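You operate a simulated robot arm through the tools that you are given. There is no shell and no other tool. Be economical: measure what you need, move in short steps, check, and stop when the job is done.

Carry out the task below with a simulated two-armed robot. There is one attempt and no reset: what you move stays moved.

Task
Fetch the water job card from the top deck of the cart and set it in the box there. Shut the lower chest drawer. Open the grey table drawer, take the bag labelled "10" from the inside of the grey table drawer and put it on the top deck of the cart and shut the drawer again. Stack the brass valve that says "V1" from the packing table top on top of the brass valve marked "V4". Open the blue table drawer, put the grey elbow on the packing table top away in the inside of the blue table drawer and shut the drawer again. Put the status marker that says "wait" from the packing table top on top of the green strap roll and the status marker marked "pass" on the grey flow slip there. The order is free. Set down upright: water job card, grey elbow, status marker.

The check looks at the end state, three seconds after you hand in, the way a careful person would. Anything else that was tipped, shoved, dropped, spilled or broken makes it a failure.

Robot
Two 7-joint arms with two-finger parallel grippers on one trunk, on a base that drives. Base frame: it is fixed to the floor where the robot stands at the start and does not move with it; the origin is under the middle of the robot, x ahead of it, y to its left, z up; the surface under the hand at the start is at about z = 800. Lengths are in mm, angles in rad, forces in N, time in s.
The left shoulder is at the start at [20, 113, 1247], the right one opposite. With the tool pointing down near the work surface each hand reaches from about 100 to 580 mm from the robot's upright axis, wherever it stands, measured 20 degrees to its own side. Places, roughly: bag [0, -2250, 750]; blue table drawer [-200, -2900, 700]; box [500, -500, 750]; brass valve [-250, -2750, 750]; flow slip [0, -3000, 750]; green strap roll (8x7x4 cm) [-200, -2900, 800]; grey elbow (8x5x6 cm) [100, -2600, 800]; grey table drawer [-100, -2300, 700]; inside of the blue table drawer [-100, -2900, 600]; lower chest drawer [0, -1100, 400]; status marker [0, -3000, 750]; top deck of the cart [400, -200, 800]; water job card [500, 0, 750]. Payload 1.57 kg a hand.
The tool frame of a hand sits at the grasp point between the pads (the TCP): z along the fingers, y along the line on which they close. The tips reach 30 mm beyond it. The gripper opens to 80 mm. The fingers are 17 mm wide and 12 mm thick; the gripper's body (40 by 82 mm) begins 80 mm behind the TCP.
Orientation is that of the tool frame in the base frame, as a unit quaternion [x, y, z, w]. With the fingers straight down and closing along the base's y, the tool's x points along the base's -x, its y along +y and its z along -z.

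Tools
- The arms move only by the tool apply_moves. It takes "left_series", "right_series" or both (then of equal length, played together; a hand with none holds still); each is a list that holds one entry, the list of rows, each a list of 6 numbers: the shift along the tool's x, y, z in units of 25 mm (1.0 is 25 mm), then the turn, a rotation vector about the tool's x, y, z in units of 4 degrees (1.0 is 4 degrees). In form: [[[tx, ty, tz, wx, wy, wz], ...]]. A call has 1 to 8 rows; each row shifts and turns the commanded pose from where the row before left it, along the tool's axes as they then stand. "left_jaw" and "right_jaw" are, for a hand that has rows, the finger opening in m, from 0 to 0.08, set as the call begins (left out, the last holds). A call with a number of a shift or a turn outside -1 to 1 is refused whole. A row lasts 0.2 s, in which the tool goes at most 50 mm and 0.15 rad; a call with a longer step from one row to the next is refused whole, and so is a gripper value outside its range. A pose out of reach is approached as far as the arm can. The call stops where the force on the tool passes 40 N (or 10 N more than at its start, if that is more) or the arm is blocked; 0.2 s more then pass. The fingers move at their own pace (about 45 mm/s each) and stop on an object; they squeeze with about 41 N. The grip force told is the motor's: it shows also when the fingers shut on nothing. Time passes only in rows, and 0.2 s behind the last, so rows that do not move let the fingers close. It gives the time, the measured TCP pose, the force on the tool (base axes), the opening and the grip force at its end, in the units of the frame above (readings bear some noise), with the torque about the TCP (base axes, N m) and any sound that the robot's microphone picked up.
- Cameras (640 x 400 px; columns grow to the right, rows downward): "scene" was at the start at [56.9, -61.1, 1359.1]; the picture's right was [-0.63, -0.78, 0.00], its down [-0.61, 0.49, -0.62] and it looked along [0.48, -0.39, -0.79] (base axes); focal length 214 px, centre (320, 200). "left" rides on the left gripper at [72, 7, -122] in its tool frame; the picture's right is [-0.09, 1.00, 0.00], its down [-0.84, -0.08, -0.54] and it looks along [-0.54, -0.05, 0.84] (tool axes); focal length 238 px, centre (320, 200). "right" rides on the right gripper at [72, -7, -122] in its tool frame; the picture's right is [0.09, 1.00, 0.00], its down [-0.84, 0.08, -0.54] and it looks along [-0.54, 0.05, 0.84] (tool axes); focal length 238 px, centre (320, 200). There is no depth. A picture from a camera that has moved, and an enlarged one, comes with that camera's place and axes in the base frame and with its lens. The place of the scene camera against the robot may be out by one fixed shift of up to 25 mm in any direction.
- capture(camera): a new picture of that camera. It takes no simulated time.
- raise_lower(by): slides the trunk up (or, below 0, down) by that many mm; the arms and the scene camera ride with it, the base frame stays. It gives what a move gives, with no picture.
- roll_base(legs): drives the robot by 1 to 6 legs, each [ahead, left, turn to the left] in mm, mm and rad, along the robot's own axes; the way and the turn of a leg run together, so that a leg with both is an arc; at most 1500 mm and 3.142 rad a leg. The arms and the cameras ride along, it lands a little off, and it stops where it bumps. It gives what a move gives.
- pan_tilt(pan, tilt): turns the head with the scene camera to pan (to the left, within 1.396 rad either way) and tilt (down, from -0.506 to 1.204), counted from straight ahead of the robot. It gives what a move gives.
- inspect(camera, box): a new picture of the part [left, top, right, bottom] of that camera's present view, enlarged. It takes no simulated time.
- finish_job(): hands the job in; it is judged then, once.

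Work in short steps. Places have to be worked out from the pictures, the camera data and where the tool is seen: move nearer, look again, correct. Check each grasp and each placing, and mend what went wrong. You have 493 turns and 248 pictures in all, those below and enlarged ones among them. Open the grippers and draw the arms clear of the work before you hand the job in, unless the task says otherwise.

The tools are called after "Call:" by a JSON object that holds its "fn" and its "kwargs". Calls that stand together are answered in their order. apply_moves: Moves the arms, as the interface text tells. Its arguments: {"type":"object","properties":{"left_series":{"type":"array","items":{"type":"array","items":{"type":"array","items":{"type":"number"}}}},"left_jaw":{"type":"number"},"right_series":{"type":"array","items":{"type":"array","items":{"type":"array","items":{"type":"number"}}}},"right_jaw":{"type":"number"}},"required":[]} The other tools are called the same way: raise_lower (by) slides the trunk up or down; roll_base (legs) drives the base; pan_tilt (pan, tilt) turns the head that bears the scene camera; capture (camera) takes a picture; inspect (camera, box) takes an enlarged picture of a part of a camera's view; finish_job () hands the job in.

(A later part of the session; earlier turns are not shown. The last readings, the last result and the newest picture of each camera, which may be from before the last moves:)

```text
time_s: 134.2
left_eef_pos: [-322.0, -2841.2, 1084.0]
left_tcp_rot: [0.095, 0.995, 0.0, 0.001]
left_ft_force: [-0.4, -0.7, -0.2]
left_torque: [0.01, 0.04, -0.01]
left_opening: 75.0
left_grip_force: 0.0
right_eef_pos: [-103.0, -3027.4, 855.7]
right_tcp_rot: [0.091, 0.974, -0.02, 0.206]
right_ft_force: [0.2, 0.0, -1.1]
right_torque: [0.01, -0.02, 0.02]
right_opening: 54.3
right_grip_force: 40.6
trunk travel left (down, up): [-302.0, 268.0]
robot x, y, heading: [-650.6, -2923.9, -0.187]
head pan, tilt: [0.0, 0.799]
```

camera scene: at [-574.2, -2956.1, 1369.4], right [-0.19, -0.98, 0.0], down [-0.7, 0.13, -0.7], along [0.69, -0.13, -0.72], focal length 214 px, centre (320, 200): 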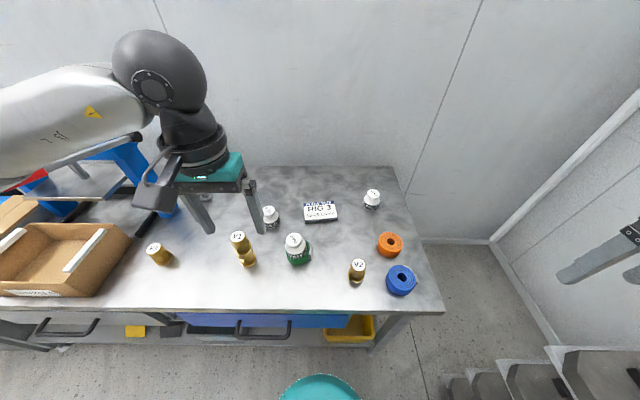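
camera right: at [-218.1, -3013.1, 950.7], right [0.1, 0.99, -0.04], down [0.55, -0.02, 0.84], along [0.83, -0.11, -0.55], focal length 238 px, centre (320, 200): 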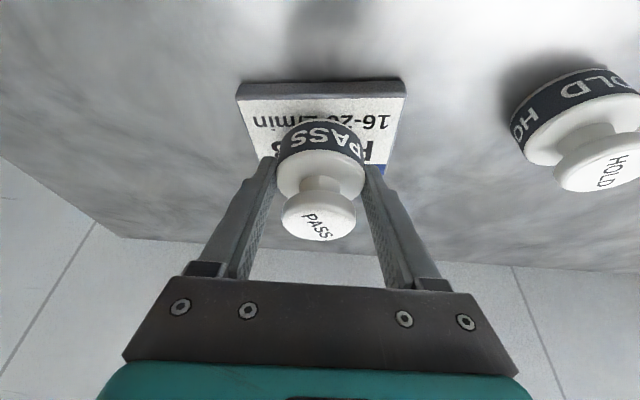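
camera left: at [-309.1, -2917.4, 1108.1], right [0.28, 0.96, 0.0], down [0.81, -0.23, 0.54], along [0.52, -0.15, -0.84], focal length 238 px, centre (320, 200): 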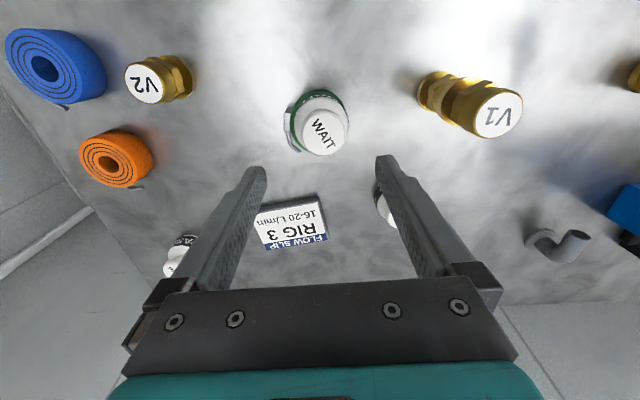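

Call:
{"fn": "apply_moves", "kwargs": {"right_series": [[[0.03, 0, 0.07, 0, 0, 0], [0, 0, 0, 0, 0, 0]]]}}

Call:
{"fn": "apply_moves", "kwargs": {"right_series": [[[0.03, 0, 0.07, 0, 0, 0], [0, 0, 0, 0, 0, 0]]]}}

```text
time_s: 134.8
left_eef_pos: [-322.1, -2841.9, 1085.4]
left_tcp_rot: [0.094, 0.996, 0.001, 0.001]
left_ft_force: [0.9, 0.3, -0.2]
left_torque: [-0.01, -0.03, -0.01]
left_opening: 75.4
left_grip_force: 0.0
right_eef_pos: [-102.8, -3027.9, 852.3]
right_tcp_rot: [0.091, 0.974, -0.019, 0.207]
right_ft_force: [-0.2, -0.3, -1.0]
right_torque: [0.03, 0.01, -0.04]
right_opening: 54.5
right_grip_force: 41.4
trunk travel left (down, up): [-302.0, 268.0]
robot x, y, heading: [-652.8, -2921.1, -0.187]
head pan, tilt: [0.0, 0.799]
```

```text
time_s: 135.4
left_eef_pos: [-323.2, -2841.3, 1085.5]
left_tcp_rot: [0.095, 0.995, -0.001, 0.001]
left_ft_force: [0.6, 0.3, -0.4]
left_torque: [0.0, 0.0, 0.0]
left_opening: 74.9
left_grip_force: 0.1
right_eef_pos: [-101.9, -3027.8, 851.6]
right_tcp_rot: [0.091, 0.974, -0.019, 0.208]
right_ft_force: [-0.7, 0.3, 4.3]
right_torque: [0.0, 0.03, -0.01]
right_opening: 54.1
right_grip_force: 40.7
trunk travel left (down, up): [-302.0, 268.0]
robot x, y, heading: [-651.0, -2926.4, -0.186]
head pan, tilt: [0.0, 0.799]
```

Light contact. I open and retreat straight up.

Call:
{"fn": "apply_moves", "kwargs": {"right_series": [[[0, 0, 0, 0, 0, 0], [0, 0, 0, 0, 0, 0], [0, 0, 0, 0, 0, 0]]], "right_jaw": 0.075}}

Call:
{"fn": "apply_moves", "kwargs": {"right_series": [[[-0.2, 0, -0.457, 0, 0, 0], [-0.4, 0, -0.914, 0, 0, 0], [-0.4, 0, -0.914, 0, 0, 0], [-0.4, 0, -0.914, 0, 0, 0], [-0.4, 0, -0.914, 0, 0, 0], [-0.4, 0, -0.914, 0, 0, 0]]]}}

Call:
{"fn": "capture", "kwargs": {"camera": "right"}}

Call:
{"fn": "inspect", "kwargs": {"camera": "scene", "box": [220, 160, 420, 300]}}

```text
time_s: 136.2
left_eef_pos: [-322.3, -2842.8, 1083.6]
left_tcp_rot: [0.095, 0.995, 0.0, 0.001]
left_ft_force: [0.2, 0.6, -0.5]
left_torque: [0.02, 0.01, 0.0]
left_opening: 74.8
left_grip_force: 0.1
right_eef_pos: [-103.1, -3028.5, 852.4]
right_tcp_rot: [0.091, 0.974, -0.02, 0.207]
right_ft_force: [-1.0, -0.1, -0.4]
right_torque: [0.01, -0.03, 0.02]
right_opening: 75.0
right_grip_force: 0.0
trunk travel left (down, up): [-302.0, 268.0]
robot x, y, heading: [-650.8, -2924.8, -0.187]
head pan, tilt: [0.0, 0.799]
```

```text
time_s: 137.6
left_eef_pos: [-321.7, -2841.6, 1085.0]
left_tcp_rot: [0.095, 0.995, 0.0, 0.001]
left_ft_force: [-0.4, -0.2, 0.5]
left_torque: [0.01, -0.02, -0.02]
left_opening: 74.9
left_grip_force: 0.1
right_eef_pos: [-103.2, -3028.0, 988.0]
right_tcp_rot: [0.092, 0.974, -0.02, 0.207]
right_ft_force: [0.1, -0.3, -0.2]
right_torque: [0.0, 0.01, -0.02]
right_opening: 75.0
right_grip_force: 0.1
trunk travel left (down, up): [-302.0, 268.0]
robot x, y, heading: [-653.0, -2925.7, -0.187]
head pan, tilt: [0.0, 0.799]
```

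```text
170 pictures are left
camera right: at [-218.9, -3012.7, 1071.1], right [0.1, 0.99, -0.04], down [0.55, -0.02, 0.83], along [0.83, -0.11, -0.55], focal length 238 px, centre (320, 200)
```

right: 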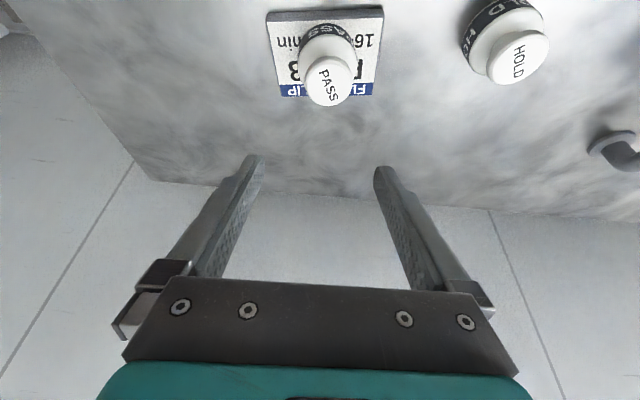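

```text
2.86 times, centred on (320, 230) of scene
camera zoom: at [-574.1, -2955.1, 1369.4], right [-0.19, -0.98, 0.0], down [-0.7, 0.13, -0.7], along [0.69, -0.13, -0.72], focal length 613 px, centre (320, 114)
```

zoom: 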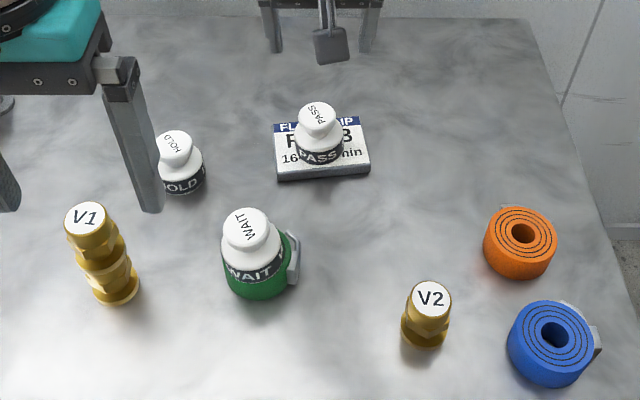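

PASS stands on the slip. For the elbow I use the right arm from further left. I raise and retract both hands, then drive left.

Call:
{"fn": "apply_moves", "kwargs": {"left_series": [[[0.8, 0, -0.3, 0, 0, 0], [0.8, 0, -0.3, 0, 0, 0], [0.8, 0, -0.3, 0, 0, 0], [0.8, 0, -0.3, 0, 0, 0], [0.8, 0, 0, 0, 0, 0], [0.5, 0, 0, 0, 0, 0]]], "right_series": [[[0.1, -0.3, -1, 0, 0, 0], [0.1, -0.3, -1, 0, 0, 0], [0.3, -0.3, -1, 0, 0, 0], [0.8, -0.3, -1, 0, 0, 0], [0.8, -0.3, -0.4, 0, 0, 0], [0.8, -0.3, -0.4, 0, 0, 0]]], "right_jaw": 0.08}}

Call:
{"fn": "roll_base", "kwargs": {"legs": [[0, 300, 0]]}}

Call:
{"fn": "capture", "kwargs": {"camera": "scene"}}

```text
time_s: 139.0
left_eef_pos: [-401.3, -2830.3, 1123.4]
left_tcp_rot: [0.094, 0.996, 0.0, 0.0]
left_ft_force: [-0.5, -0.2, -0.3]
left_torque: [-0.02, -0.02, -0.01]
left_opening: 74.8
left_grip_force: 0.1
left hand out of reach, approached as far as the arm can: row 4, 5, 6
right_eef_pos: [-226.2, -3052.5, 1069.3]
right_tcp_rot: [0.092, 0.974, -0.02, 0.207]
right_ft_force: [0.1, 0.0, 0.6]
right_torque: [0.0, -0.02, 0.02]
right_opening: 80.1
right_grip_force: 0.2
trunk travel left (down, up): [-302.0, 268.0]
robot x, y, heading: [-652.1, -2924.1, -0.187]
head pan, tilt: [0.0, 0.799]
```

```text
time_s: 141.1
left_eef_pos: [-344.3, -2536.1, 1122.8]
left_tcp_rot: [0.096, 0.995, -0.001, 0.0]
left_ft_force: [0.1, 0.4, -0.1]
left_torque: [-0.01, 0.0, -0.02]
left_opening: 75.0
left_grip_force: 0.1
right_eef_pos: [-169.8, -2758.3, 1069.1]
right_tcp_rot: [0.093, 0.974, -0.021, 0.207]
right_ft_force: [-0.1, 0.1, 0.0]
right_torque: [-0.01, 0.01, -0.03]
right_opening: 79.9
right_grip_force: 0.2
trunk travel left (down, up): [-302.0, 268.0]
robot x, y, heading: [-593.1, -2631.1, -0.183]
head pan, tilt: [0.0, 0.799]
```

```text
168 pictures are left
camera scene: at [-518.3, -2661.4, 1369.4], right [-0.19, -0.98, 0.0], down [-0.7, 0.13, -0.7], along [0.68, -0.13, -0.72], focal length 214 px, centre (320, 200)
```

scene: 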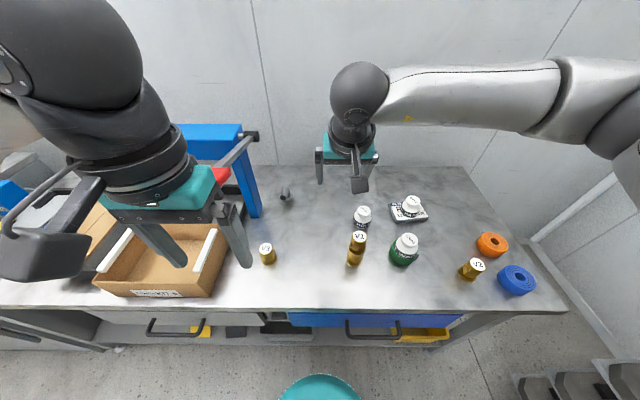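

The elbow is at (285,193) in view. I drive 200 mm more left and 25 ahead, then look with the right hand.

Call:
{"fn": "roll_base", "kwargs": {"legs": [[0, 200, 0], [25, 0, 0]]}}

Call:
{"fn": "capture", "kwargs": {"camera": "right"}}

Call:
{"fn": "capture", "kwargs": {"camera": "scene"}}

```text
time_s: 142.6
left_eef_pos: [-312.9, -2363.8, 1124.3]
left_tcp_rot: [0.098, 0.995, 0.002, 0.0]
left_ft_force: [-0.4, -0.9, 0.0]
left_torque: [-0.03, 0.0, -0.05]
left_opening: 75.1
left_grip_force: 0.0
right_eef_pos: [-141.1, -2600.0, 1067.5]
right_tcp_rot: [0.101, 0.973, -0.036, 0.202]
right_ft_force: [-13.7, -16.1, 4.7]
right_torque: [1.29, -0.69, 1.16]
right_opening: 63.2
right_grip_force: 0.0
trunk travel left (down, up): [-302.0, 268.0]
robot x, y, heading: [-559.4, -2455.9, -0.188]
head pan, tilt: [0.0, 0.799]
stopped in leg 1: the force on the tool passed its limit at 70 N (the readings are from after the stop); the commanded pose is now the measured one
```

```text
167 pictures are left
camera right: at [-255.2, -2579.9, 1151.0], right [0.13, 0.99, -0.07], down [0.56, -0.02, 0.83], along [0.82, -0.14, -0.55], focal length 238 px, centre (320, 200)
```

right: 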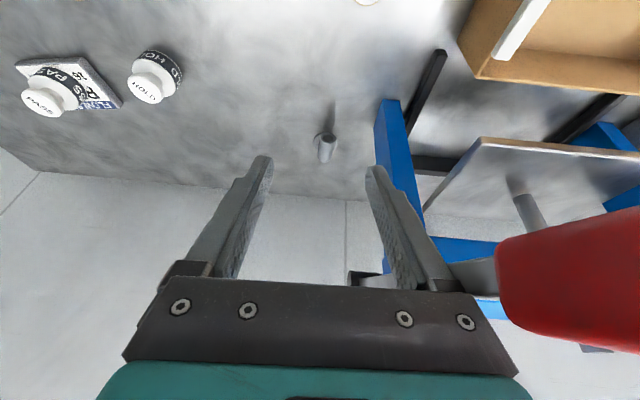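

```text
166 pictures are left
camera scene: at [-487.6, -2489.4, 1369.6], right [-0.19, -0.98, 0.0], down [-0.7, 0.14, -0.7], along [0.69, -0.13, -0.72], focal length 214 px, centre (320, 200)
```

scene: 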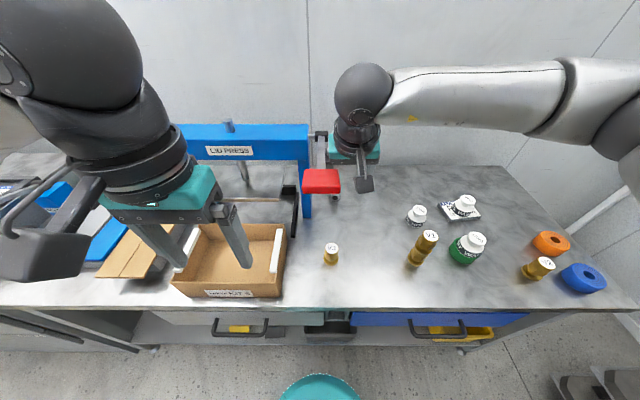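

The right finger touched the press's red lever. I move that hand away to the right at once and check.

Call:
{"fn": "apply_moves", "kwargs": {"right_series": [[[0, -0.8, 0, 0, 0, 0], [0, -0.8, 0, 0, 0, 0], [0, -0.8, 0, 0, 0, 0]]]}}

Call:
{"fn": "capture", "kwargs": {"camera": "right"}}

Call:
{"fn": "inspect", "kwargs": {"camera": "scene", "box": [200, 100, 440, 280]}}

```text
time_s: 143.4
left_eef_pos: [-311.8, -2362.1, 1122.9]
left_tcp_rot: [0.097, 0.995, -0.001, 0.001]
left_ft_force: [-0.3, -1.0, 0.2]
left_torque: [0.03, -0.04, -0.02]
left_opening: 74.8
left_grip_force: 0.0
right_eef_pos: [-150.9, -2652.3, 1069.1]
right_tcp_rot: [0.098, 0.974, -0.034, 0.203]
right_ft_force: [0.4, -0.3, 0.0]
right_torque: [-0.01, 0.0, 0.0]
right_opening: 79.8
right_grip_force: 0.1
trunk travel left (down, up): [-302.0, 268.0]
robot x, y, heading: [-564.3, -2453.4, -0.188]
head pan, tilt: [0.0, 0.799]
```

```text
165 pictures are left
camera right: at [-265.1, -2634.5, 1152.4], right [0.12, 0.99, -0.06], down [0.56, -0.02, 0.83], along [0.82, -0.14, -0.55], focal length 238 px, centre (320, 200)
```

right: 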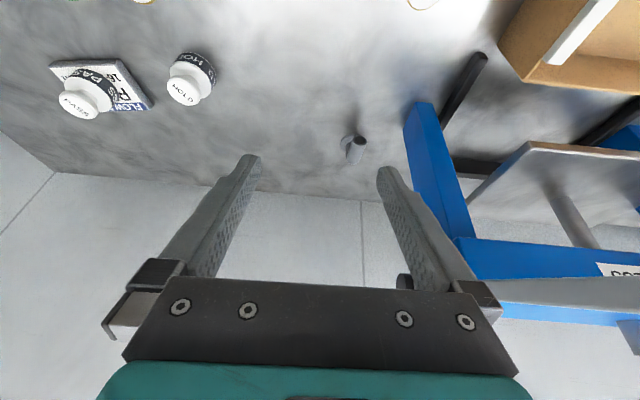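

```text
2.22 times, centred on (320, 190) of scene
camera zoom: at [-485.1, -2486.4, 1369.4], right [-0.19, -0.98, 0.0], down [-0.7, 0.14, -0.7], along [0.68, -0.13, -0.72], focal length 477 px, centre (320, 222)
```

zoom: 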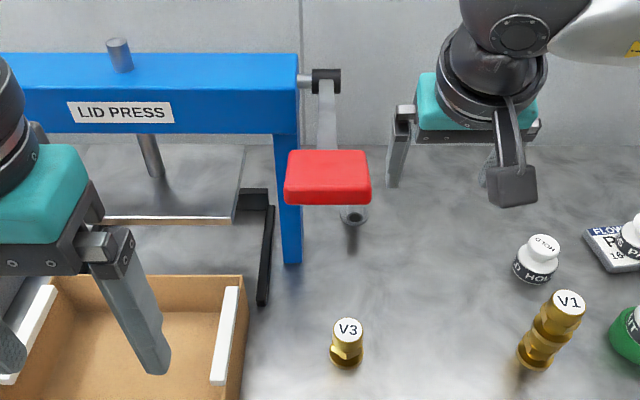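

The lever is intact, pointing at the robot. I zoom on the elbow.

Call:
{"fn": "inspect", "kwargs": {"camera": "right", "box": [300, 100, 420, 190]}}

```text
4.44 times, centred on (360, 145) of right
camera zoom: at [-265.1, -2634.5, 1152.4], right [0.12, 0.99, -0.06], down [0.56, -0.02, 0.83], along [0.82, -0.14, -0.55], focal length 1059 px, centre (142, 444)
```

zoom: 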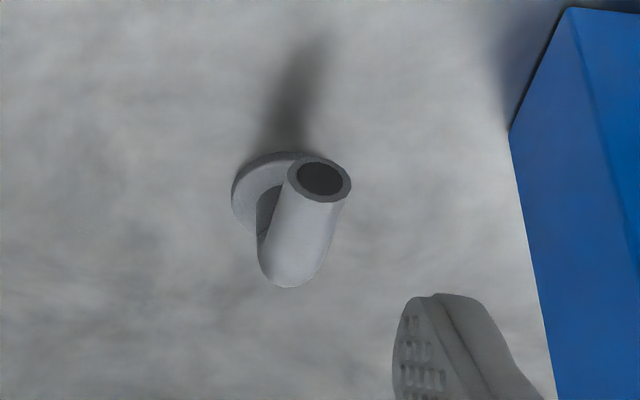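

Elbow: flange centre (69,-2636), pipe leg pointing back to the robot, pipe axis z≈843. The press lever is close on the left, so I lean the right hand 16° to the right, and roll 30 mm ahead.

Call:
{"fn": "apply_moves", "kwargs": {"right_series": [[[0, -0.5, 0, -1, 0, 0], [0, -0.3, 0, -1, 0, 0], [0, 0, 0, -1, 0, 0], [0, 0, 0, -1, 0, 0], [0, 0, 0, 0, 0, 0]]]}}

Call:
{"fn": "roll_base", "kwargs": {"legs": [[30, 0, 0]]}}

Call:
{"fn": "capture", "kwargs": {"camera": "right"}}

Call:
{"fn": "capture", "kwargs": {"camera": "scene"}}

```text
time_s: 144.6
left_eef_pos: [-311.2, -2362.1, 1123.3]
left_tcp_rot: [0.098, 0.995, 0.0, 0.0]
left_ft_force: [-0.6, -0.3, 0.1]
left_torque: [0.0, 0.0, 0.02]
left_opening: 75.1
left_grip_force: 0.0
right_eef_pos: [-155.8, -2673.5, 1070.1]
right_tcp_rot: [0.069, 0.969, 0.102, 0.214]
right_ft_force: [0.2, -0.2, 0.2]
right_torque: [0.03, -0.01, 0.0]
right_opening: 79.9
right_grip_force: 0.2
trunk travel left (down, up): [-302.0, 268.0]
robot x, y, heading: [-561.3, -2455.1, -0.194]
head pan, tilt: [0.0, 0.799]
```

```text
time_s: 145.4
left_eef_pos: [-280.8, -2368.1, 1123.5]
left_tcp_rot: [0.097, 0.995, 0.0, -0.001]
left_ft_force: [0.1, -0.6, -1.4]
left_torque: [0.02, 0.04, 0.0]
left_opening: 75.0
left_grip_force: 0.2
right_eef_pos: [-123.7, -2679.4, 1069.8]
right_tcp_rot: [0.07, 0.969, 0.102, 0.214]
right_ft_force: [0.0, 0.7, -0.6]
right_torque: [0.01, 0.0, 0.0]
right_opening: 80.4
right_grip_force: 0.0
trunk travel left (down, up): [-302.0, 268.0]
robot x, y, heading: [-528.7, -2461.6, -0.19]
head pan, tilt: [0.0, 0.799]
```

```text
162 pictures are left
camera right: at [-242.2, -2693.0, 1146.9], right [0.01, 0.98, 0.19], down [0.53, -0.17, 0.83], along [0.85, 0.09, -0.52], focal length 238 px, centre (320, 200)
```

right: 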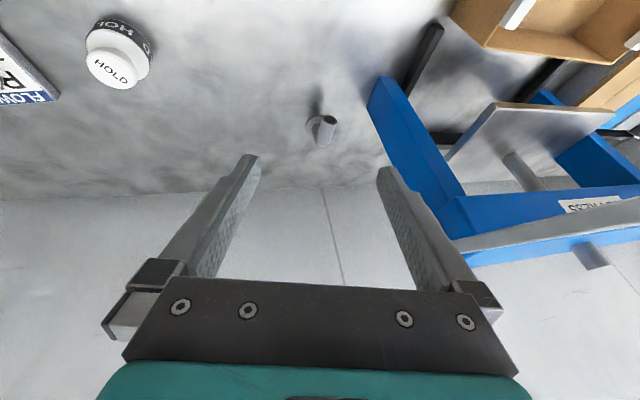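

```text
161 pictures are left
camera scene: at [-453.9, -2492.0, 1369.3], right [-0.19, -0.98, 0.0], down [-0.7, 0.14, -0.7], along [0.68, -0.13, -0.72], focal length 214 px, centre (320, 200)
```

scene: 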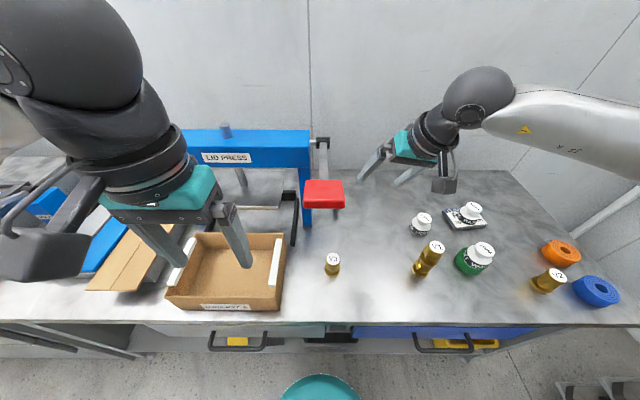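

Call:
{"fn": "inspect", "kwargs": {"camera": "right", "box": [280, 80, 380, 170]}}

```text
4.44 times, centred on (330, 125) of right
camera zoom: at [-242.2, -2693.0, 1146.9], right [0.01, 0.98, 0.19], down [0.53, -0.17, 0.83], along [0.85, 0.09, -0.52], focal length 1059 px, centre (276, 533)
```

zoom: 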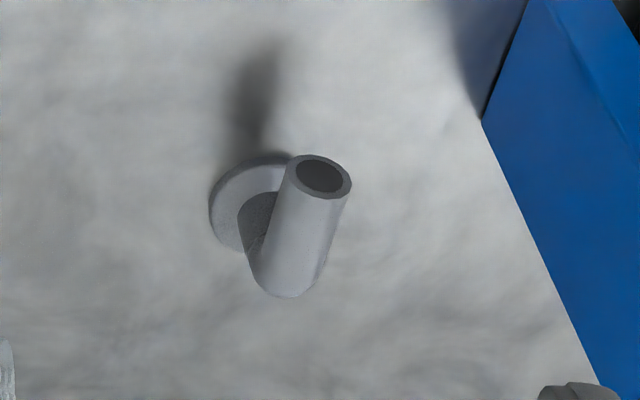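

Consistent: vertical leg axis ≈(61,-2636). I move the right hand above the elbow at z≈930.

Call:
{"fn": "apply_moves", "kwargs": {"right_series": [[[-0.376, 0.104, 0.826, 0, 0, 0], [-0.376, 0.104, 0.826, 0, 0, 0], [-0.376, 0.104, 0.826, 0, 0, 0], [-0.376, 0.104, 0.826, 0, 0, 0], [-0.376, 0.104, 0.826, 0, 0, 0], [-0.376, 0.104, 0.826, 0, 0, 0], [-0.376, 0.104, 0.826, 0, 0, 0], [-0.376, 0.104, 0.826, 0, 0, 0]]]}}

Call:
{"fn": "apply_moves", "kwargs": {"right_series": [[[-0.376, 0.104, 0.826, 0, 0, 0], [-0.376, 0.104, 0.826, 0, 0, 0], [0, 0, 0, 0, 0, 0]]]}}

Call:
{"fn": "capture", "kwargs": {"camera": "right"}}

Call:
{"fn": "capture", "kwargs": {"camera": "scene"}}

```text
time_s: 147.2
left_eef_pos: [-281.5, -2368.1, 1123.0]
left_tcp_rot: [0.098, 0.995, 0.0, -0.001]
left_ft_force: [-0.6, 0.9, 0.8]
left_torque: [-0.02, 0.04, 0.0]
left_opening: 75.1
left_grip_force: 0.2
right_eef_pos: [14.8, -2644.7, 958.0]
right_tcp_rot: [0.07, 0.969, 0.102, 0.213]
right_ft_force: [0.2, 0.0, 0.4]
right_torque: [-0.03, -0.01, 0.0]
right_opening: 79.8
right_grip_force: 0.2
trunk travel left (down, up): [-302.0, 268.0]
robot x, y, heading: [-532.6, -2461.6, -0.19]
head pan, tilt: [0.0, 0.799]
```

```text
time_s: 148.0
left_eef_pos: [-281.0, -2367.9, 1123.2]
left_tcp_rot: [0.097, 0.995, -0.001, 0.0]
left_ft_force: [-0.3, -0.7, 0.1]
left_torque: [0.05, 0.02, -0.01]
left_opening: 75.0
left_grip_force: 0.1
right_eef_pos: [49.7, -2636.1, 929.2]
right_tcp_rot: [0.07, 0.969, 0.102, 0.214]
right_ft_force: [-0.1, -0.3, 0.5]
right_torque: [-0.02, 0.0, 0.04]
right_opening: 80.2
right_grip_force: 0.0
trunk travel left (down, up): [-302.0, 268.0]
robot x, y, heading: [-531.9, -2460.3, -0.191]
head pan, tilt: [0.0, 0.799]
```

```text
159 pictures are left
camera right: at [-67.7, -2649.9, 1008.1], right [0.01, 0.98, 0.19], down [0.53, -0.17, 0.83], along [0.85, 0.09, -0.52], focal length 238 px, centre (320, 200)
```

right: 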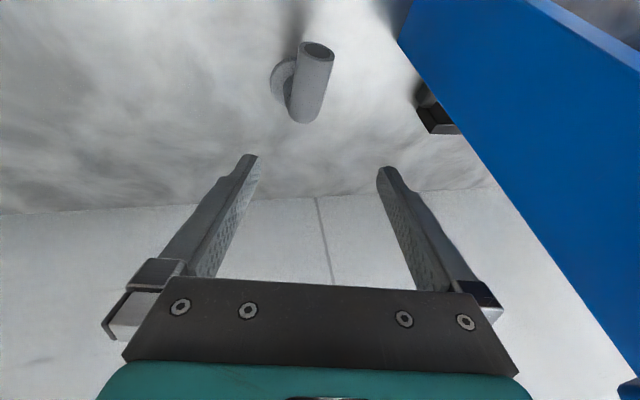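

```text
158 pictures are left
camera scene: at [-455.4, -2491.9, 1369.4], right [-0.19, -0.98, 0.0], down [-0.7, 0.14, -0.7], along [0.68, -0.13, -0.72], focal length 214 px, centre (320, 200)
```

scene: 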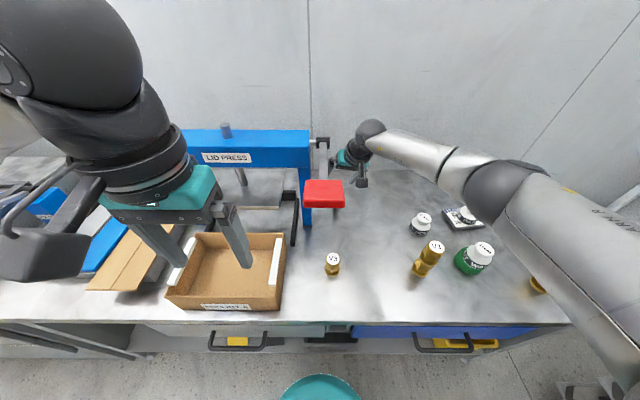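

I close to 65 mm opening (press post nearby) and go down vertically to TCP z≈851.

Call:
{"fn": "apply_moves", "kwargs": {"right_series": [[[0.3, -0.14, 0.71, 0, 0, 0], [0.3, -0.14, 0.71, 0, 0, 0], [0.3, -0.14, 0.71, 0, 0, 0], [0, 0, 0, 0, 0, 0]]], "right_jaw": 0.065}}

Call:
{"fn": "capture", "kwargs": {"camera": "right"}}

```text
time_s: 149.0
left_eef_pos: [-282.4, -2368.5, 1123.5]
left_tcp_rot: [0.097, 0.995, 0.001, -0.001]
left_ft_force: [-0.4, -0.1, 0.2]
left_torque: [0.03, -0.01, -0.01]
left_opening: 75.0
left_grip_force: 0.0
right_eef_pos: [51.6, -2633.1, 870.9]
right_tcp_rot: [0.07, 0.969, 0.102, 0.215]
right_ft_force: [-0.1, -0.4, 0.6]
right_torque: [-0.03, 0.02, 0.02]
right_opening: 65.1
right_grip_force: 0.1
trunk travel left (down, up): [-302.0, 268.0]
robot x, y, heading: [-530.4, -2460.1, -0.194]
head pan, tilt: [0.0, 0.799]
```

```text
157 pictures are left
camera right: at [-66.3, -2646.6, 948.8], right [0.01, 0.98, 0.19], down [0.53, -0.17, 0.83], along [0.85, 0.09, -0.52], focal length 238 px, centre (320, 200)
```

right: 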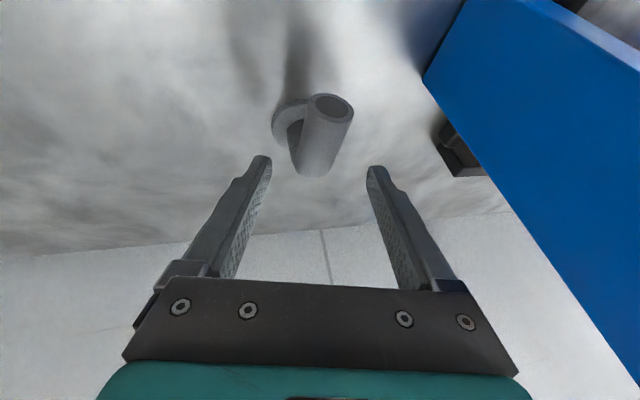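

Call:
{"fn": "apply_moves", "kwargs": {"right_series": [[[0.16, -0.09, 0.36, 0, 0, 0], [0.16, -0.09, 0.36, 0, 0, 0], [0, 0, 0, 0, 0, 0]]]}}

Call:
{"fn": "capture", "kwargs": {"camera": "right"}}

```text
time_s: 149.8
left_eef_pos: [-282.5, -2368.4, 1124.4]
left_tcp_rot: [0.098, 0.995, 0.0, 0.0]
left_ft_force: [-0.4, 0.4, -0.3]
left_torque: [0.02, 0.02, -0.01]
left_opening: 74.9
left_grip_force: 0.0
right_eef_pos: [53.0, -2634.4, 851.3]
right_tcp_rot: [0.07, 0.969, 0.102, 0.215]
right_ft_force: [0.4, -0.5, -0.4]
right_torque: [0.04, 0.0, -0.02]
right_opening: 64.6
right_grip_force: 0.0
trunk travel left (down, up): [-302.0, 268.0]
robot x, y, heading: [-531.3, -2462.1, -0.191]
head pan, tilt: [0.0, 0.799]
```

```text
156 pictures are left
camera right: at [-66.5, -2646.7, 928.8], right [0.01, 0.98, 0.19], down [0.53, -0.17, 0.83], along [0.85, 0.09, -0.52], focal length 238 px, centre (320, 200)
```

right: 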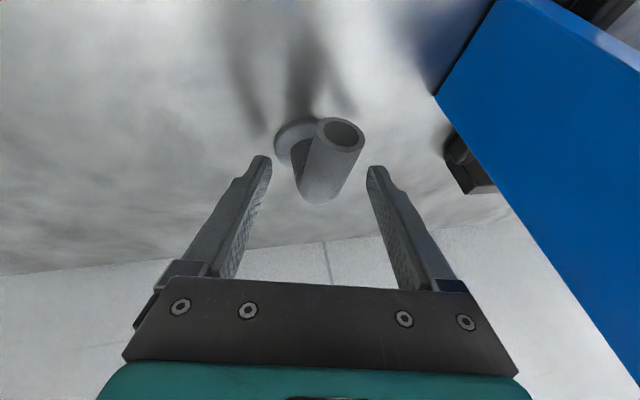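

The pipe is centred between the pads. I close.

Call:
{"fn": "apply_moves", "kwargs": {"right_series": [[[0.06, -0.04, 0.16, 0, 0, 0], [0, 0, 0, 0, 0, 0], [0, 0, 0, 0, 0, 0], [0, 0, 0, 0, 0, 0], [0, 0, 0, 0, 0, 0]]], "right_jaw": 0.01}}

Call:
{"fn": "capture", "kwargs": {"camera": "right"}}

```text
time_s: 151.0
left_eef_pos: [-282.6, -2369.0, 1123.3]
left_tcp_rot: [0.097, 0.995, 0.0, 0.001]
left_ft_force: [0.1, -0.4, 0.0]
left_torque: [-0.01, -0.02, 0.0]
left_opening: 75.0
left_grip_force: 0.2
right_eef_pos: [51.9, -2632.4, 848.1]
right_tcp_rot: [0.07, 0.969, 0.102, 0.215]
right_ft_force: [-0.1, 0.3, 3.9]
right_torque: [-0.07, -0.06, 0.03]
right_opening: 23.7
right_grip_force: 36.0
trunk travel left (down, up): [-302.0, 268.0]
robot x, y, heading: [-532.7, -2461.9, -0.19]
head pan, tilt: [0.0, 0.799]
```

```text
155 pictures are left
camera right: at [-66.1, -2646.3, 925.1], right [0.01, 0.98, 0.19], down [0.52, -0.17, 0.83], along [0.85, 0.09, -0.52], focal length 238 px, centre (320, 200)
```

right: 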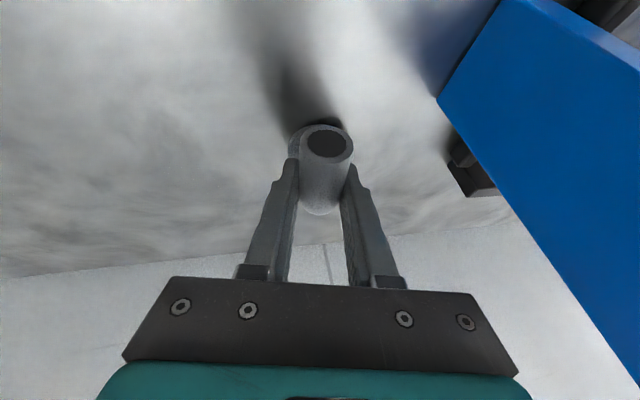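

Gripped (23.7 mm). I lift 100 mm straight up and look.

Call:
{"fn": "apply_moves", "kwargs": {"right_series": [[[-0.2, 0.11, -0.44, 0, 0, 0], [-0.4, 0.22, -0.88, 0, 0, 0], [-0.4, 0.22, -0.88, 0, 0, 0], [-0.4, 0.22, -0.88, 0, 0, 0], [-0.2, 0.11, -0.44, 0, 0, 0]]]}}

Call:
{"fn": "inspect", "kwargs": {"camera": "scene", "box": [310, 130, 410, 210]}}

Call:
{"fn": "capture", "kwargs": {"camera": "right"}}

```text
time_s: 152.2
left_eef_pos: [-282.0, -2368.2, 1123.9]
left_tcp_rot: [0.097, 0.995, 0.0, 0.0]
left_ft_force: [0.3, -0.1, -0.1]
left_torque: [0.0, -0.01, -0.04]
left_opening: 75.0
left_grip_force: 0.1
right_eef_pos: [52.8, -2632.5, 945.5]
right_tcp_rot: [0.069, 0.969, 0.102, 0.215]
right_ft_force: [0.1, 0.5, 0.1]
right_torque: [0.01, -0.01, 0.02]
right_opening: 23.8
right_grip_force: 35.6
trunk travel left (down, up): [-302.0, 268.0]
robot x, y, heading: [-532.3, -2459.6, -0.188]
head pan, tilt: [0.0, 0.799]
```

```text
5.00 times, centred on (360, 170) of scene
camera zoom: at [-455.3, -2491.7, 1369.4], right [-0.19, -0.98, 0.0], down [-0.7, 0.14, -0.7], along [0.68, -0.13, -0.72], focal length 1072 px, centre (120, 350)
```

zoom: 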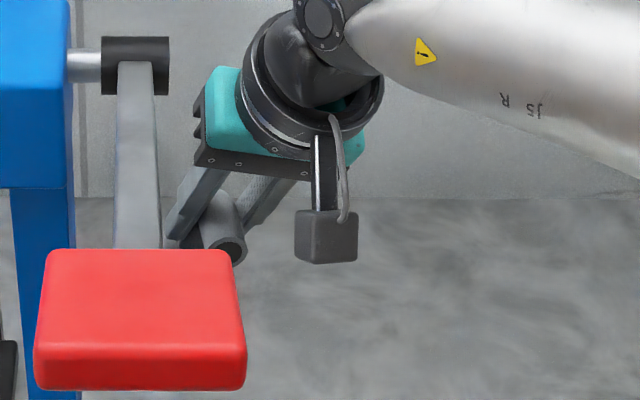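

```text
153 pictures are left
camera right: at [-65.6, -2647.2, 1024.2], right [0.01, 0.98, 0.19], down [0.53, -0.17, 0.83], along [0.85, 0.09, -0.52], focal length 238 px, centre (320, 200)
```

right: 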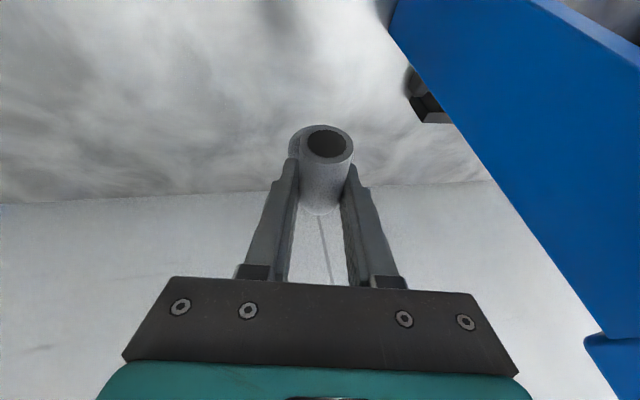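

The elbow is held; it aligned itself with the leaned fingers, so I'll undo the lean later. I draw back and up to the right first.

Call:
{"fn": "apply_moves", "kwargs": {"right_series": [[[0.37, -0.54, -0.87, 0, 0, 0], [0.37, -0.54, -0.87, 0, 0, 0], [0.37, -0.54, -0.87, 0, 0, 0], [0.37, -0.54, -0.87, 0, 0, 0], [0.37, -0.54, -0.87, 0, 0, 0], [0.37, -0.54, -0.87, 0, 0, 0], [0.37, -0.54, -0.87, 0, 0, 0], [0.37, -0.54, -0.87, 0, 0, 0]]]}}

Call:
{"fn": "apply_moves", "kwargs": {"right_series": [[[0, 0, 0, 1, 0, 0], [0, 0, 0, 1, 0, 0], [0, 0, 0, 1, 0, 0], [0, 0, 0, 1, 0, 0], [0, 0, 0, 0, 0, 0]]]}}

Call:
{"fn": "capture", "kwargs": {"camera": "scene"}}

```text
time_s: 154.0
left_eef_pos: [-282.7, -2368.0, 1124.1]
left_tcp_rot: [0.098, 0.995, 0.001, 0.0]
left_ft_force: [0.2, 0.1, -0.7]
left_torque: [-0.02, -0.02, -0.05]
left_opening: 75.1
left_grip_force: 0.1
right_eef_pos: [-99.1, -2754.6, 1046.3]
right_tcp_rot: [0.069, 0.969, 0.103, 0.215]
right_ft_force: [0.3, -0.3, -0.6]
right_torque: [-0.01, 0.0, -0.03]
right_opening: 23.7
right_grip_force: 35.9
trunk travel left (down, up): [-302.0, 268.0]
robot x, y, heading: [-529.6, -2459.2, -0.194]
head pan, tilt: [0.0, 0.799]
```

```text
time_s: 155.2
left_eef_pos: [-281.5, -2368.3, 1122.9]
left_tcp_rot: [0.098, 0.995, 0.0, 0.0]
left_ft_force: [1.0, -0.8, 0.7]
left_torque: [0.01, -0.01, 0.02]
left_opening: 74.9
left_grip_force: 0.0
right_eef_pos: [-99.2, -2754.8, 1046.5]
right_tcp_rot: [0.099, 0.973, -0.034, 0.203]
right_ft_force: [-0.8, -0.1, -0.5]
right_torque: [-0.01, 0.02, 0.0]
right_opening: 23.9
right_grip_force: 35.4
trunk travel left (down, up): [-302.0, 268.0]
robot x, y, heading: [-533.0, -2462.9, -0.188]
head pan, tilt: [0.0, 0.799]
```

```text
152 pictures are left
camera scene: at [-455.4, -2491.9, 1369.4], right [-0.19, -0.98, 0.0], down [-0.7, 0.14, -0.7], along [0.68, -0.13, -0.72], focal length 214 px, centre (320, 200)
```

scene: 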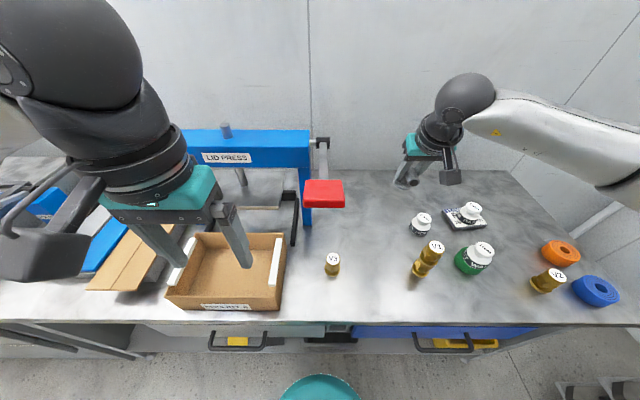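

I back off 205 mm and go right 432 mm to face the blue drawer handle (≈(-402,-2824)).

Call:
{"fn": "roll_base", "kwargs": {"legs": [[-205, 0, 0], [0, -432, 0]]}}

Call:
{"fn": "pan_tilt", "kwargs": {"pan": 0, "tilt": 0.9}}

Call:
{"fn": "capture", "kwargs": {"camera": "scene"}}

```text
time_s: 159.1
left_eef_pos: [-567.8, -2751.2, 1124.3]
left_tcp_rot: [0.1, 0.995, 0.001, 0.0]
left_ft_force: [-0.7, -0.1, -0.6]
left_torque: [0.02, 0.04, 0.0]
left_opening: 75.3
left_grip_force: 0.1
right_eef_pos: [-385.5, -3137.6, 1046.7]
right_tcp_rot: [0.101, 0.973, -0.035, 0.203]
right_ft_force: [1.1, -1.2, -0.1]
right_torque: [0.02, 0.0, 0.0]
right_opening: 23.5
right_grip_force: 35.7
trunk travel left (down, up): [-302.0, 268.0]
robot x, y, heading: [-814.3, -2839.9, -0.197]
head pan, tilt: [0.0, 0.799]
```

```text
time_s: 159.8
left_eef_pos: [-568.5, -2750.1, 1123.8]
left_tcp_rot: [0.099, 0.995, 0.001, 0.0]
left_ft_force: [0.3, 1.0, 0.3]
left_torque: [-0.01, -0.01, -0.01]
left_opening: 75.3
left_grip_force: 0.0
right_eef_pos: [-385.7, -3137.8, 1046.9]
right_tcp_rot: [0.1, 0.974, -0.033, 0.202]
right_ft_force: [0.3, -0.2, 0.5]
right_torque: [0.03, -0.01, 0.01]
right_opening: 23.9
right_grip_force: 36.0
trunk travel left (down, up): [-302.0, 268.0]
robot x, y, heading: [-820.1, -2840.4, -0.196]
head pan, tilt: [0.0, 0.901]
```

```text
151 pictures are left
camera scene: at [-746.1, -2872.6, 1361.6], right [-0.19, -0.98, 0.0], down [-0.77, 0.15, -0.62], along [0.61, -0.12, -0.78], focal length 214 px, centre (320, 200)
```

scene: 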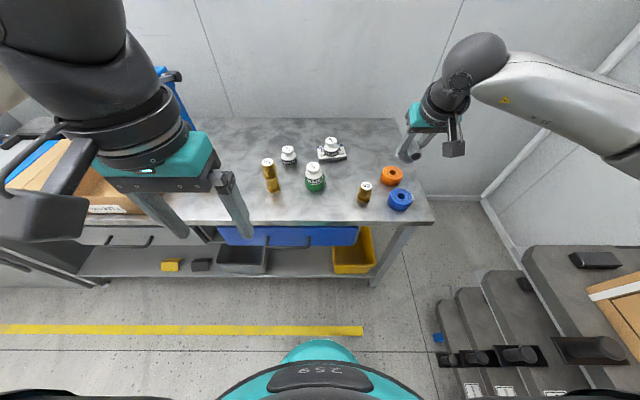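

Call:
{"fn": "inspect", "kwargs": {"camera": "scene", "box": [200, 190, 380, 290]}}

Call:
{"fn": "inspect", "kwargs": {"camera": "scene", "box": [380, 80, 500, 180]}}

```text
3.56 times, centred on (290, 240) of scene
camera zoom: at [-746.1, -2872.6, 1361.6], right [-0.19, -0.98, 0.0], down [-0.77, 0.15, -0.62], along [0.61, -0.12, -0.78], focal length 763 px, centre (427, 58)
```

zoom: 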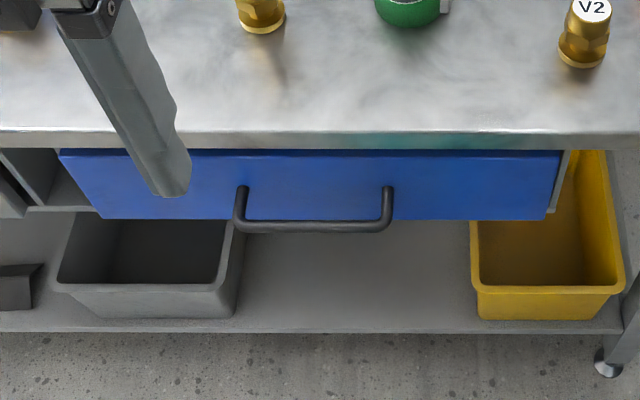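

```text
4.00 times, centred on (440, 130) of scene
camera zoom: at [-746.1, -2872.6, 1361.6], right [-0.19, -0.98, 0.0], down [-0.77, 0.15, -0.62], along [0.61, -0.12, -0.78], focal length 858 px, centre (-160, 480)
```

zoom: 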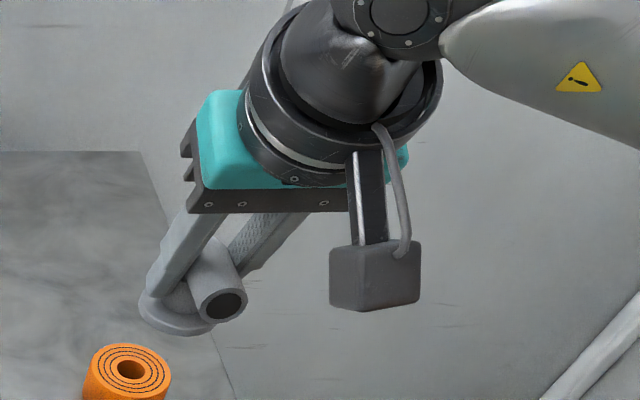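

Bar of the blue handle ≈(-405,-2825,700), standing ≈40 mm off the front. I'll hook it from above with the closed left fingers. I bring the left hand nearer to look.

Call:
{"fn": "apply_moves", "kwargs": {"left_series": [[[-0.7, -0.1, 0.8, 0, 0, 0], [-0.7, -0.1, 1, 0, 0, 0], [-0.7, -0.1, 1, 0, 0, 0], [-0.7, -0.1, 1, 0, 0, 0], [-0.7, -0.1, 1, 0, 0, 0], [-0.7, -0.1, 1, 0, 0, 0], [-0.7, -0.1, 1, 0, 0, 0], [-0.7, -0.1, 1, 0, 0, 0]]], "left_jaw": 0}}

Call:
{"fn": "capture", "kwargs": {"camera": "left"}}

```text
time_s: 161.6
left_eef_pos: [-433.7, -2797.6, 927.3]
left_tcp_rot: [0.099, 0.995, 0.0, -0.001]
left_ft_force: [1.0, 0.5, 0.3]
left_torque: [0.0, 0.02, 0.0]
left_opening: 0.0
left_grip_force: 21.2
right_eef_pos: [-384.1, -3137.5, 1046.7]
right_tcp_rot: [0.1, 0.974, -0.034, 0.201]
right_ft_force: [0.3, 0.4, -0.4]
right_torque: [-0.02, 0.0, 0.02]
right_opening: 24.0
right_grip_force: 36.3
trunk travel left (down, up): [-302.0, 268.0]
robot x, y, heading: [-819.7, -2842.9, -0.198]
head pan, tilt: [0.0, 0.901]
```

```text
148 pictures are left
camera left: at [-502.3, -2777.1, 1049.6], right [0.29, 0.96, 0.0], down [0.81, -0.24, 0.54], along [0.52, -0.16, -0.84], focal length 238 px, centre (320, 200)
```

left: 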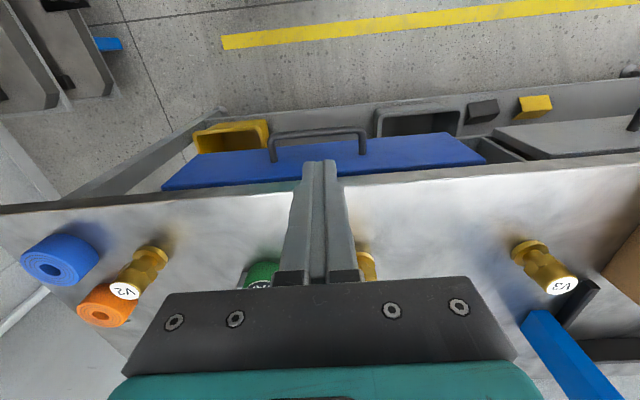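

Bar centre refined to (-404,-2814,~700), table edge 39 mm behind it. I pitch the fist 12° and go to just above the gap.

Call:
{"fn": "apply_moves", "kwargs": {"left_series": [[[0, 0, 0, 0, -1, 0], [0, 0, 0, 0, -1, 0], [0, 0, 0, 0, -1, 0], [-0.23, -0.1, 1, 0, 0, 0], [-0.23, -0.1, 1, 0, 0, 0], [-0.23, -0.1, 1, 0, 0, 0], [-0.23, -0.08, 1, 0, 0, 0], [0, 0, 0, 0, 0, 0]]]}}

Call:
{"fn": "capture", "kwargs": {"camera": "left"}}

```text
time_s: 163.3
left_eef_pos: [-392.6, -2815.0, 833.9]
left_tcp_rot: [0.098, 0.99, -0.01, 0.104]
left_ft_force: [0.0, 0.1, 0.0]
left_torque: [-0.03, -0.01, 0.01]
left_opening: 0.0
left_grip_force: 20.9
right_eef_pos: [-383.9, -3137.5, 1046.6]
right_tcp_rot: [0.101, 0.974, -0.034, 0.202]
right_ft_force: [0.6, -0.1, -0.3]
right_torque: [0.0, -0.04, -0.01]
right_opening: 23.7
right_grip_force: 36.4
trunk travel left (down, up): [-302.0, 268.0]
robot x, y, heading: [-816.9, -2842.2, -0.194]
head pan, tilt: [0.0, 0.901]
```

```text
147 pictures are left
camera left: at [-485.3, -2790.3, 939.4], right [0.28, 0.96, 0.02], down [0.68, -0.22, 0.7], along [0.68, -0.19, -0.71], focal length 238 px, centre (320, 200)
```

left: 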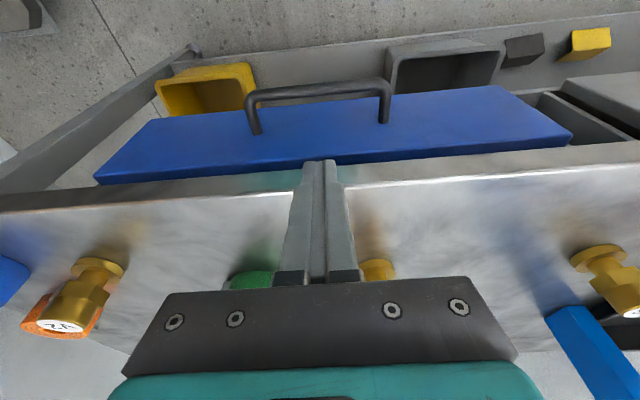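

Call:
{"fn": "apply_moves", "kwargs": {"left_series": [[[0.16, 0, 0.77, 0, 0, 0], [0.16, 0, 0.77, 0, 0, 0], [0.16, 0, 0.77, 0, 0, 0], [0, 0, 0, 0, 0, 0]]]}}

Call:
{"fn": "capture", "kwargs": {"camera": "left"}}

Call:
{"fn": "inspect", "kwargs": {"camera": "scene", "box": [220, 180, 360, 270]}}

```text
time_s: 164.3
left_eef_pos: [-394.2, -2815.5, 775.9]
left_tcp_rot: [0.099, 0.99, -0.011, 0.103]
left_ft_force: [-0.5, -0.9, 0.3]
left_torque: [-0.01, 0.02, 0.0]
left_opening: 0.0
left_grip_force: 21.4
right_eef_pos: [-385.2, -3136.9, 1046.5]
right_tcp_rot: [0.101, 0.973, -0.034, 0.204]
right_ft_force: [0.4, -0.4, -1.1]
right_torque: [-0.02, 0.0, -0.02]
right_opening: 23.7
right_grip_force: 35.5
trunk travel left (down, up): [-302.0, 268.0]
robot x, y, heading: [-817.7, -2839.8, -0.192]
head pan, tilt: [0.0, 0.901]
```

```text
146 pictures are left
camera left: at [-485.2, -2790.1, 880.9], right [0.28, 0.96, 0.02], down [0.68, -0.22, 0.7], along [0.68, -0.19, -0.71], focal length 238 px, centre (320, 200)
```

left: 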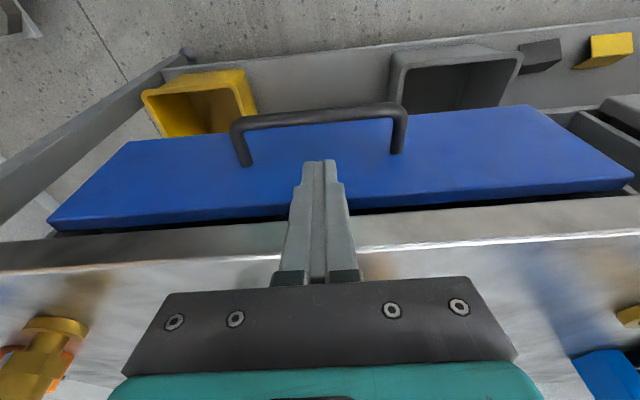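

```text
4.44 times, centred on (290, 225) of scene
camera zoom: at [-746.1, -2872.6, 1361.5], right [-0.19, -0.98, 0.0], down [-0.77, 0.15, -0.62], along [0.61, -0.12, -0.78], focal length 953 px, centre (453, 89)
```

zoom: 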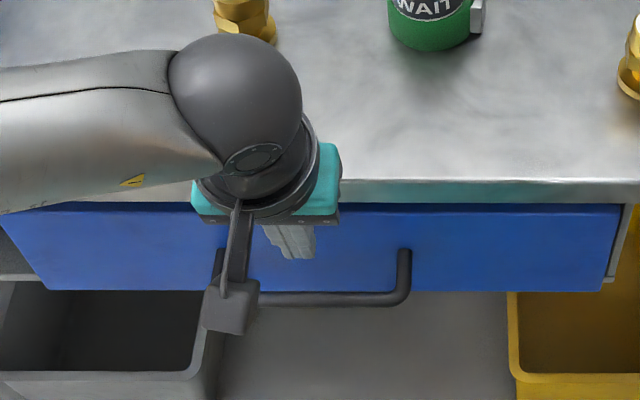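

Bar refined: (-396,-2813,690), front face 38 mm behind it. I move 13 mm ahead and then straight down into the gap.

Call:
{"fn": "apply_moves", "kwargs": {"left_series": [[[-0.52, 0.09, 0.11, 0, 0, 0], [0.16, 0, 0.75, 0, 0, 0], [0.16, 0, 0.75, 0, 0, 0], [0.16, 0, 0.75, 0, 0, 0], [0.15, 0, 0.69, 0, 0, 0], [0, 0, 0, 0, 0, 0]]]}}

Call:
{"fn": "capture", "kwargs": {"camera": "left"}}

```text
time_s: 165.5
left_eef_pos: [-381.5, -2816.0, 714.9]
left_tcp_rot: [0.098, 0.99, -0.011, 0.104]
left_ft_force: [-11.3, 3.3, 12.6]
left_torque: [-0.16, -1.22, 0.19]
left_opening: 0.0
left_grip_force: 21.0
right_eef_pos: [-385.0, -3136.8, 1047.7]
right_tcp_rot: [0.1, 0.973, -0.034, 0.204]
right_ft_force: [1.2, -0.7, -1.2]
right_torque: [-0.03, 0.0, 0.01]
right_opening: 23.6
right_grip_force: 36.5
trunk travel left (down, up): [-302.0, 268.0]
robot x, y, heading: [-820.1, -2842.3, -0.191]
head pan, tilt: [0.0, 0.901]
stopped in row 5 (left hand): the force on the tool passed its limit at 58 N (the readings are from after the stop); the commanded pose is now the measured one
```

```text
144 pictures are left
camera left: at [-472.6, -2790.8, 819.7], right [0.28, 0.96, 0.02], down [0.68, -0.21, 0.7], along [0.68, -0.19, -0.71], focal length 238 px, centre (320, 200)
```

left: 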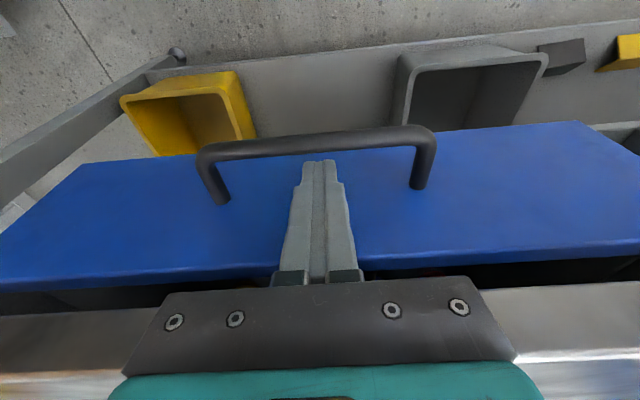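

The gripper body touched the table edge; the tips are already behind the bar. I rise, pitch 12° more, and go down again slightly further back.

Call:
{"fn": "apply_moves", "kwargs": {"left_series": [[[-0.17, 0, -0.78, 0, 0, 0], [0, 0, 0, 0, -1, 0], [0, 0, 0, 0, -1, 0], [0, 0, 0, 0, -1, 0], [0.22, 0, 0.38, 0, 0, 0], [0.22, 0, 0.38, 0, 0, 0], [0.22, 0, 0.38, 0, 0, 0], [0, 0, 0, 0, 0, 0]]]}}

Call:
{"fn": "capture", "kwargs": {"camera": "left"}}

```text
time_s: 167.3
left_eef_pos: [-381.4, -2815.1, 699.9]
left_tcp_rot: [0.097, 0.973, -0.021, 0.207]
left_ft_force: [0.4, 0.5, 0.2]
left_torque: [0.02, 0.01, 0.02]
left_opening: 0.0
left_grip_force: 21.4
right_eef_pos: [-384.0, -3136.6, 1047.2]
right_tcp_rot: [0.1, 0.974, -0.034, 0.201]
right_ft_force: [-0.5, 0.9, -0.1]
right_torque: [-0.01, 0.0, 0.01]
right_opening: 23.7
right_grip_force: 36.2
trunk travel left (down, up): [-302.0, 268.0]
robot x, y, heading: [-816.0, -2840.6, -0.195]
head pan, tilt: [0.0, 0.901]
```

```text
143 pictures are left
camera left: at [-493.1, -2786.2, 783.0], right [0.28, 0.96, 0.04], down [0.52, -0.18, 0.84], along [0.81, -0.21, -0.55], focal length 238 px, centre (320, 200)
```

left: 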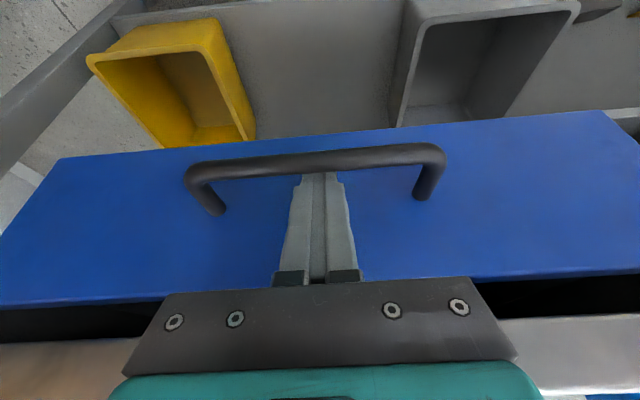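

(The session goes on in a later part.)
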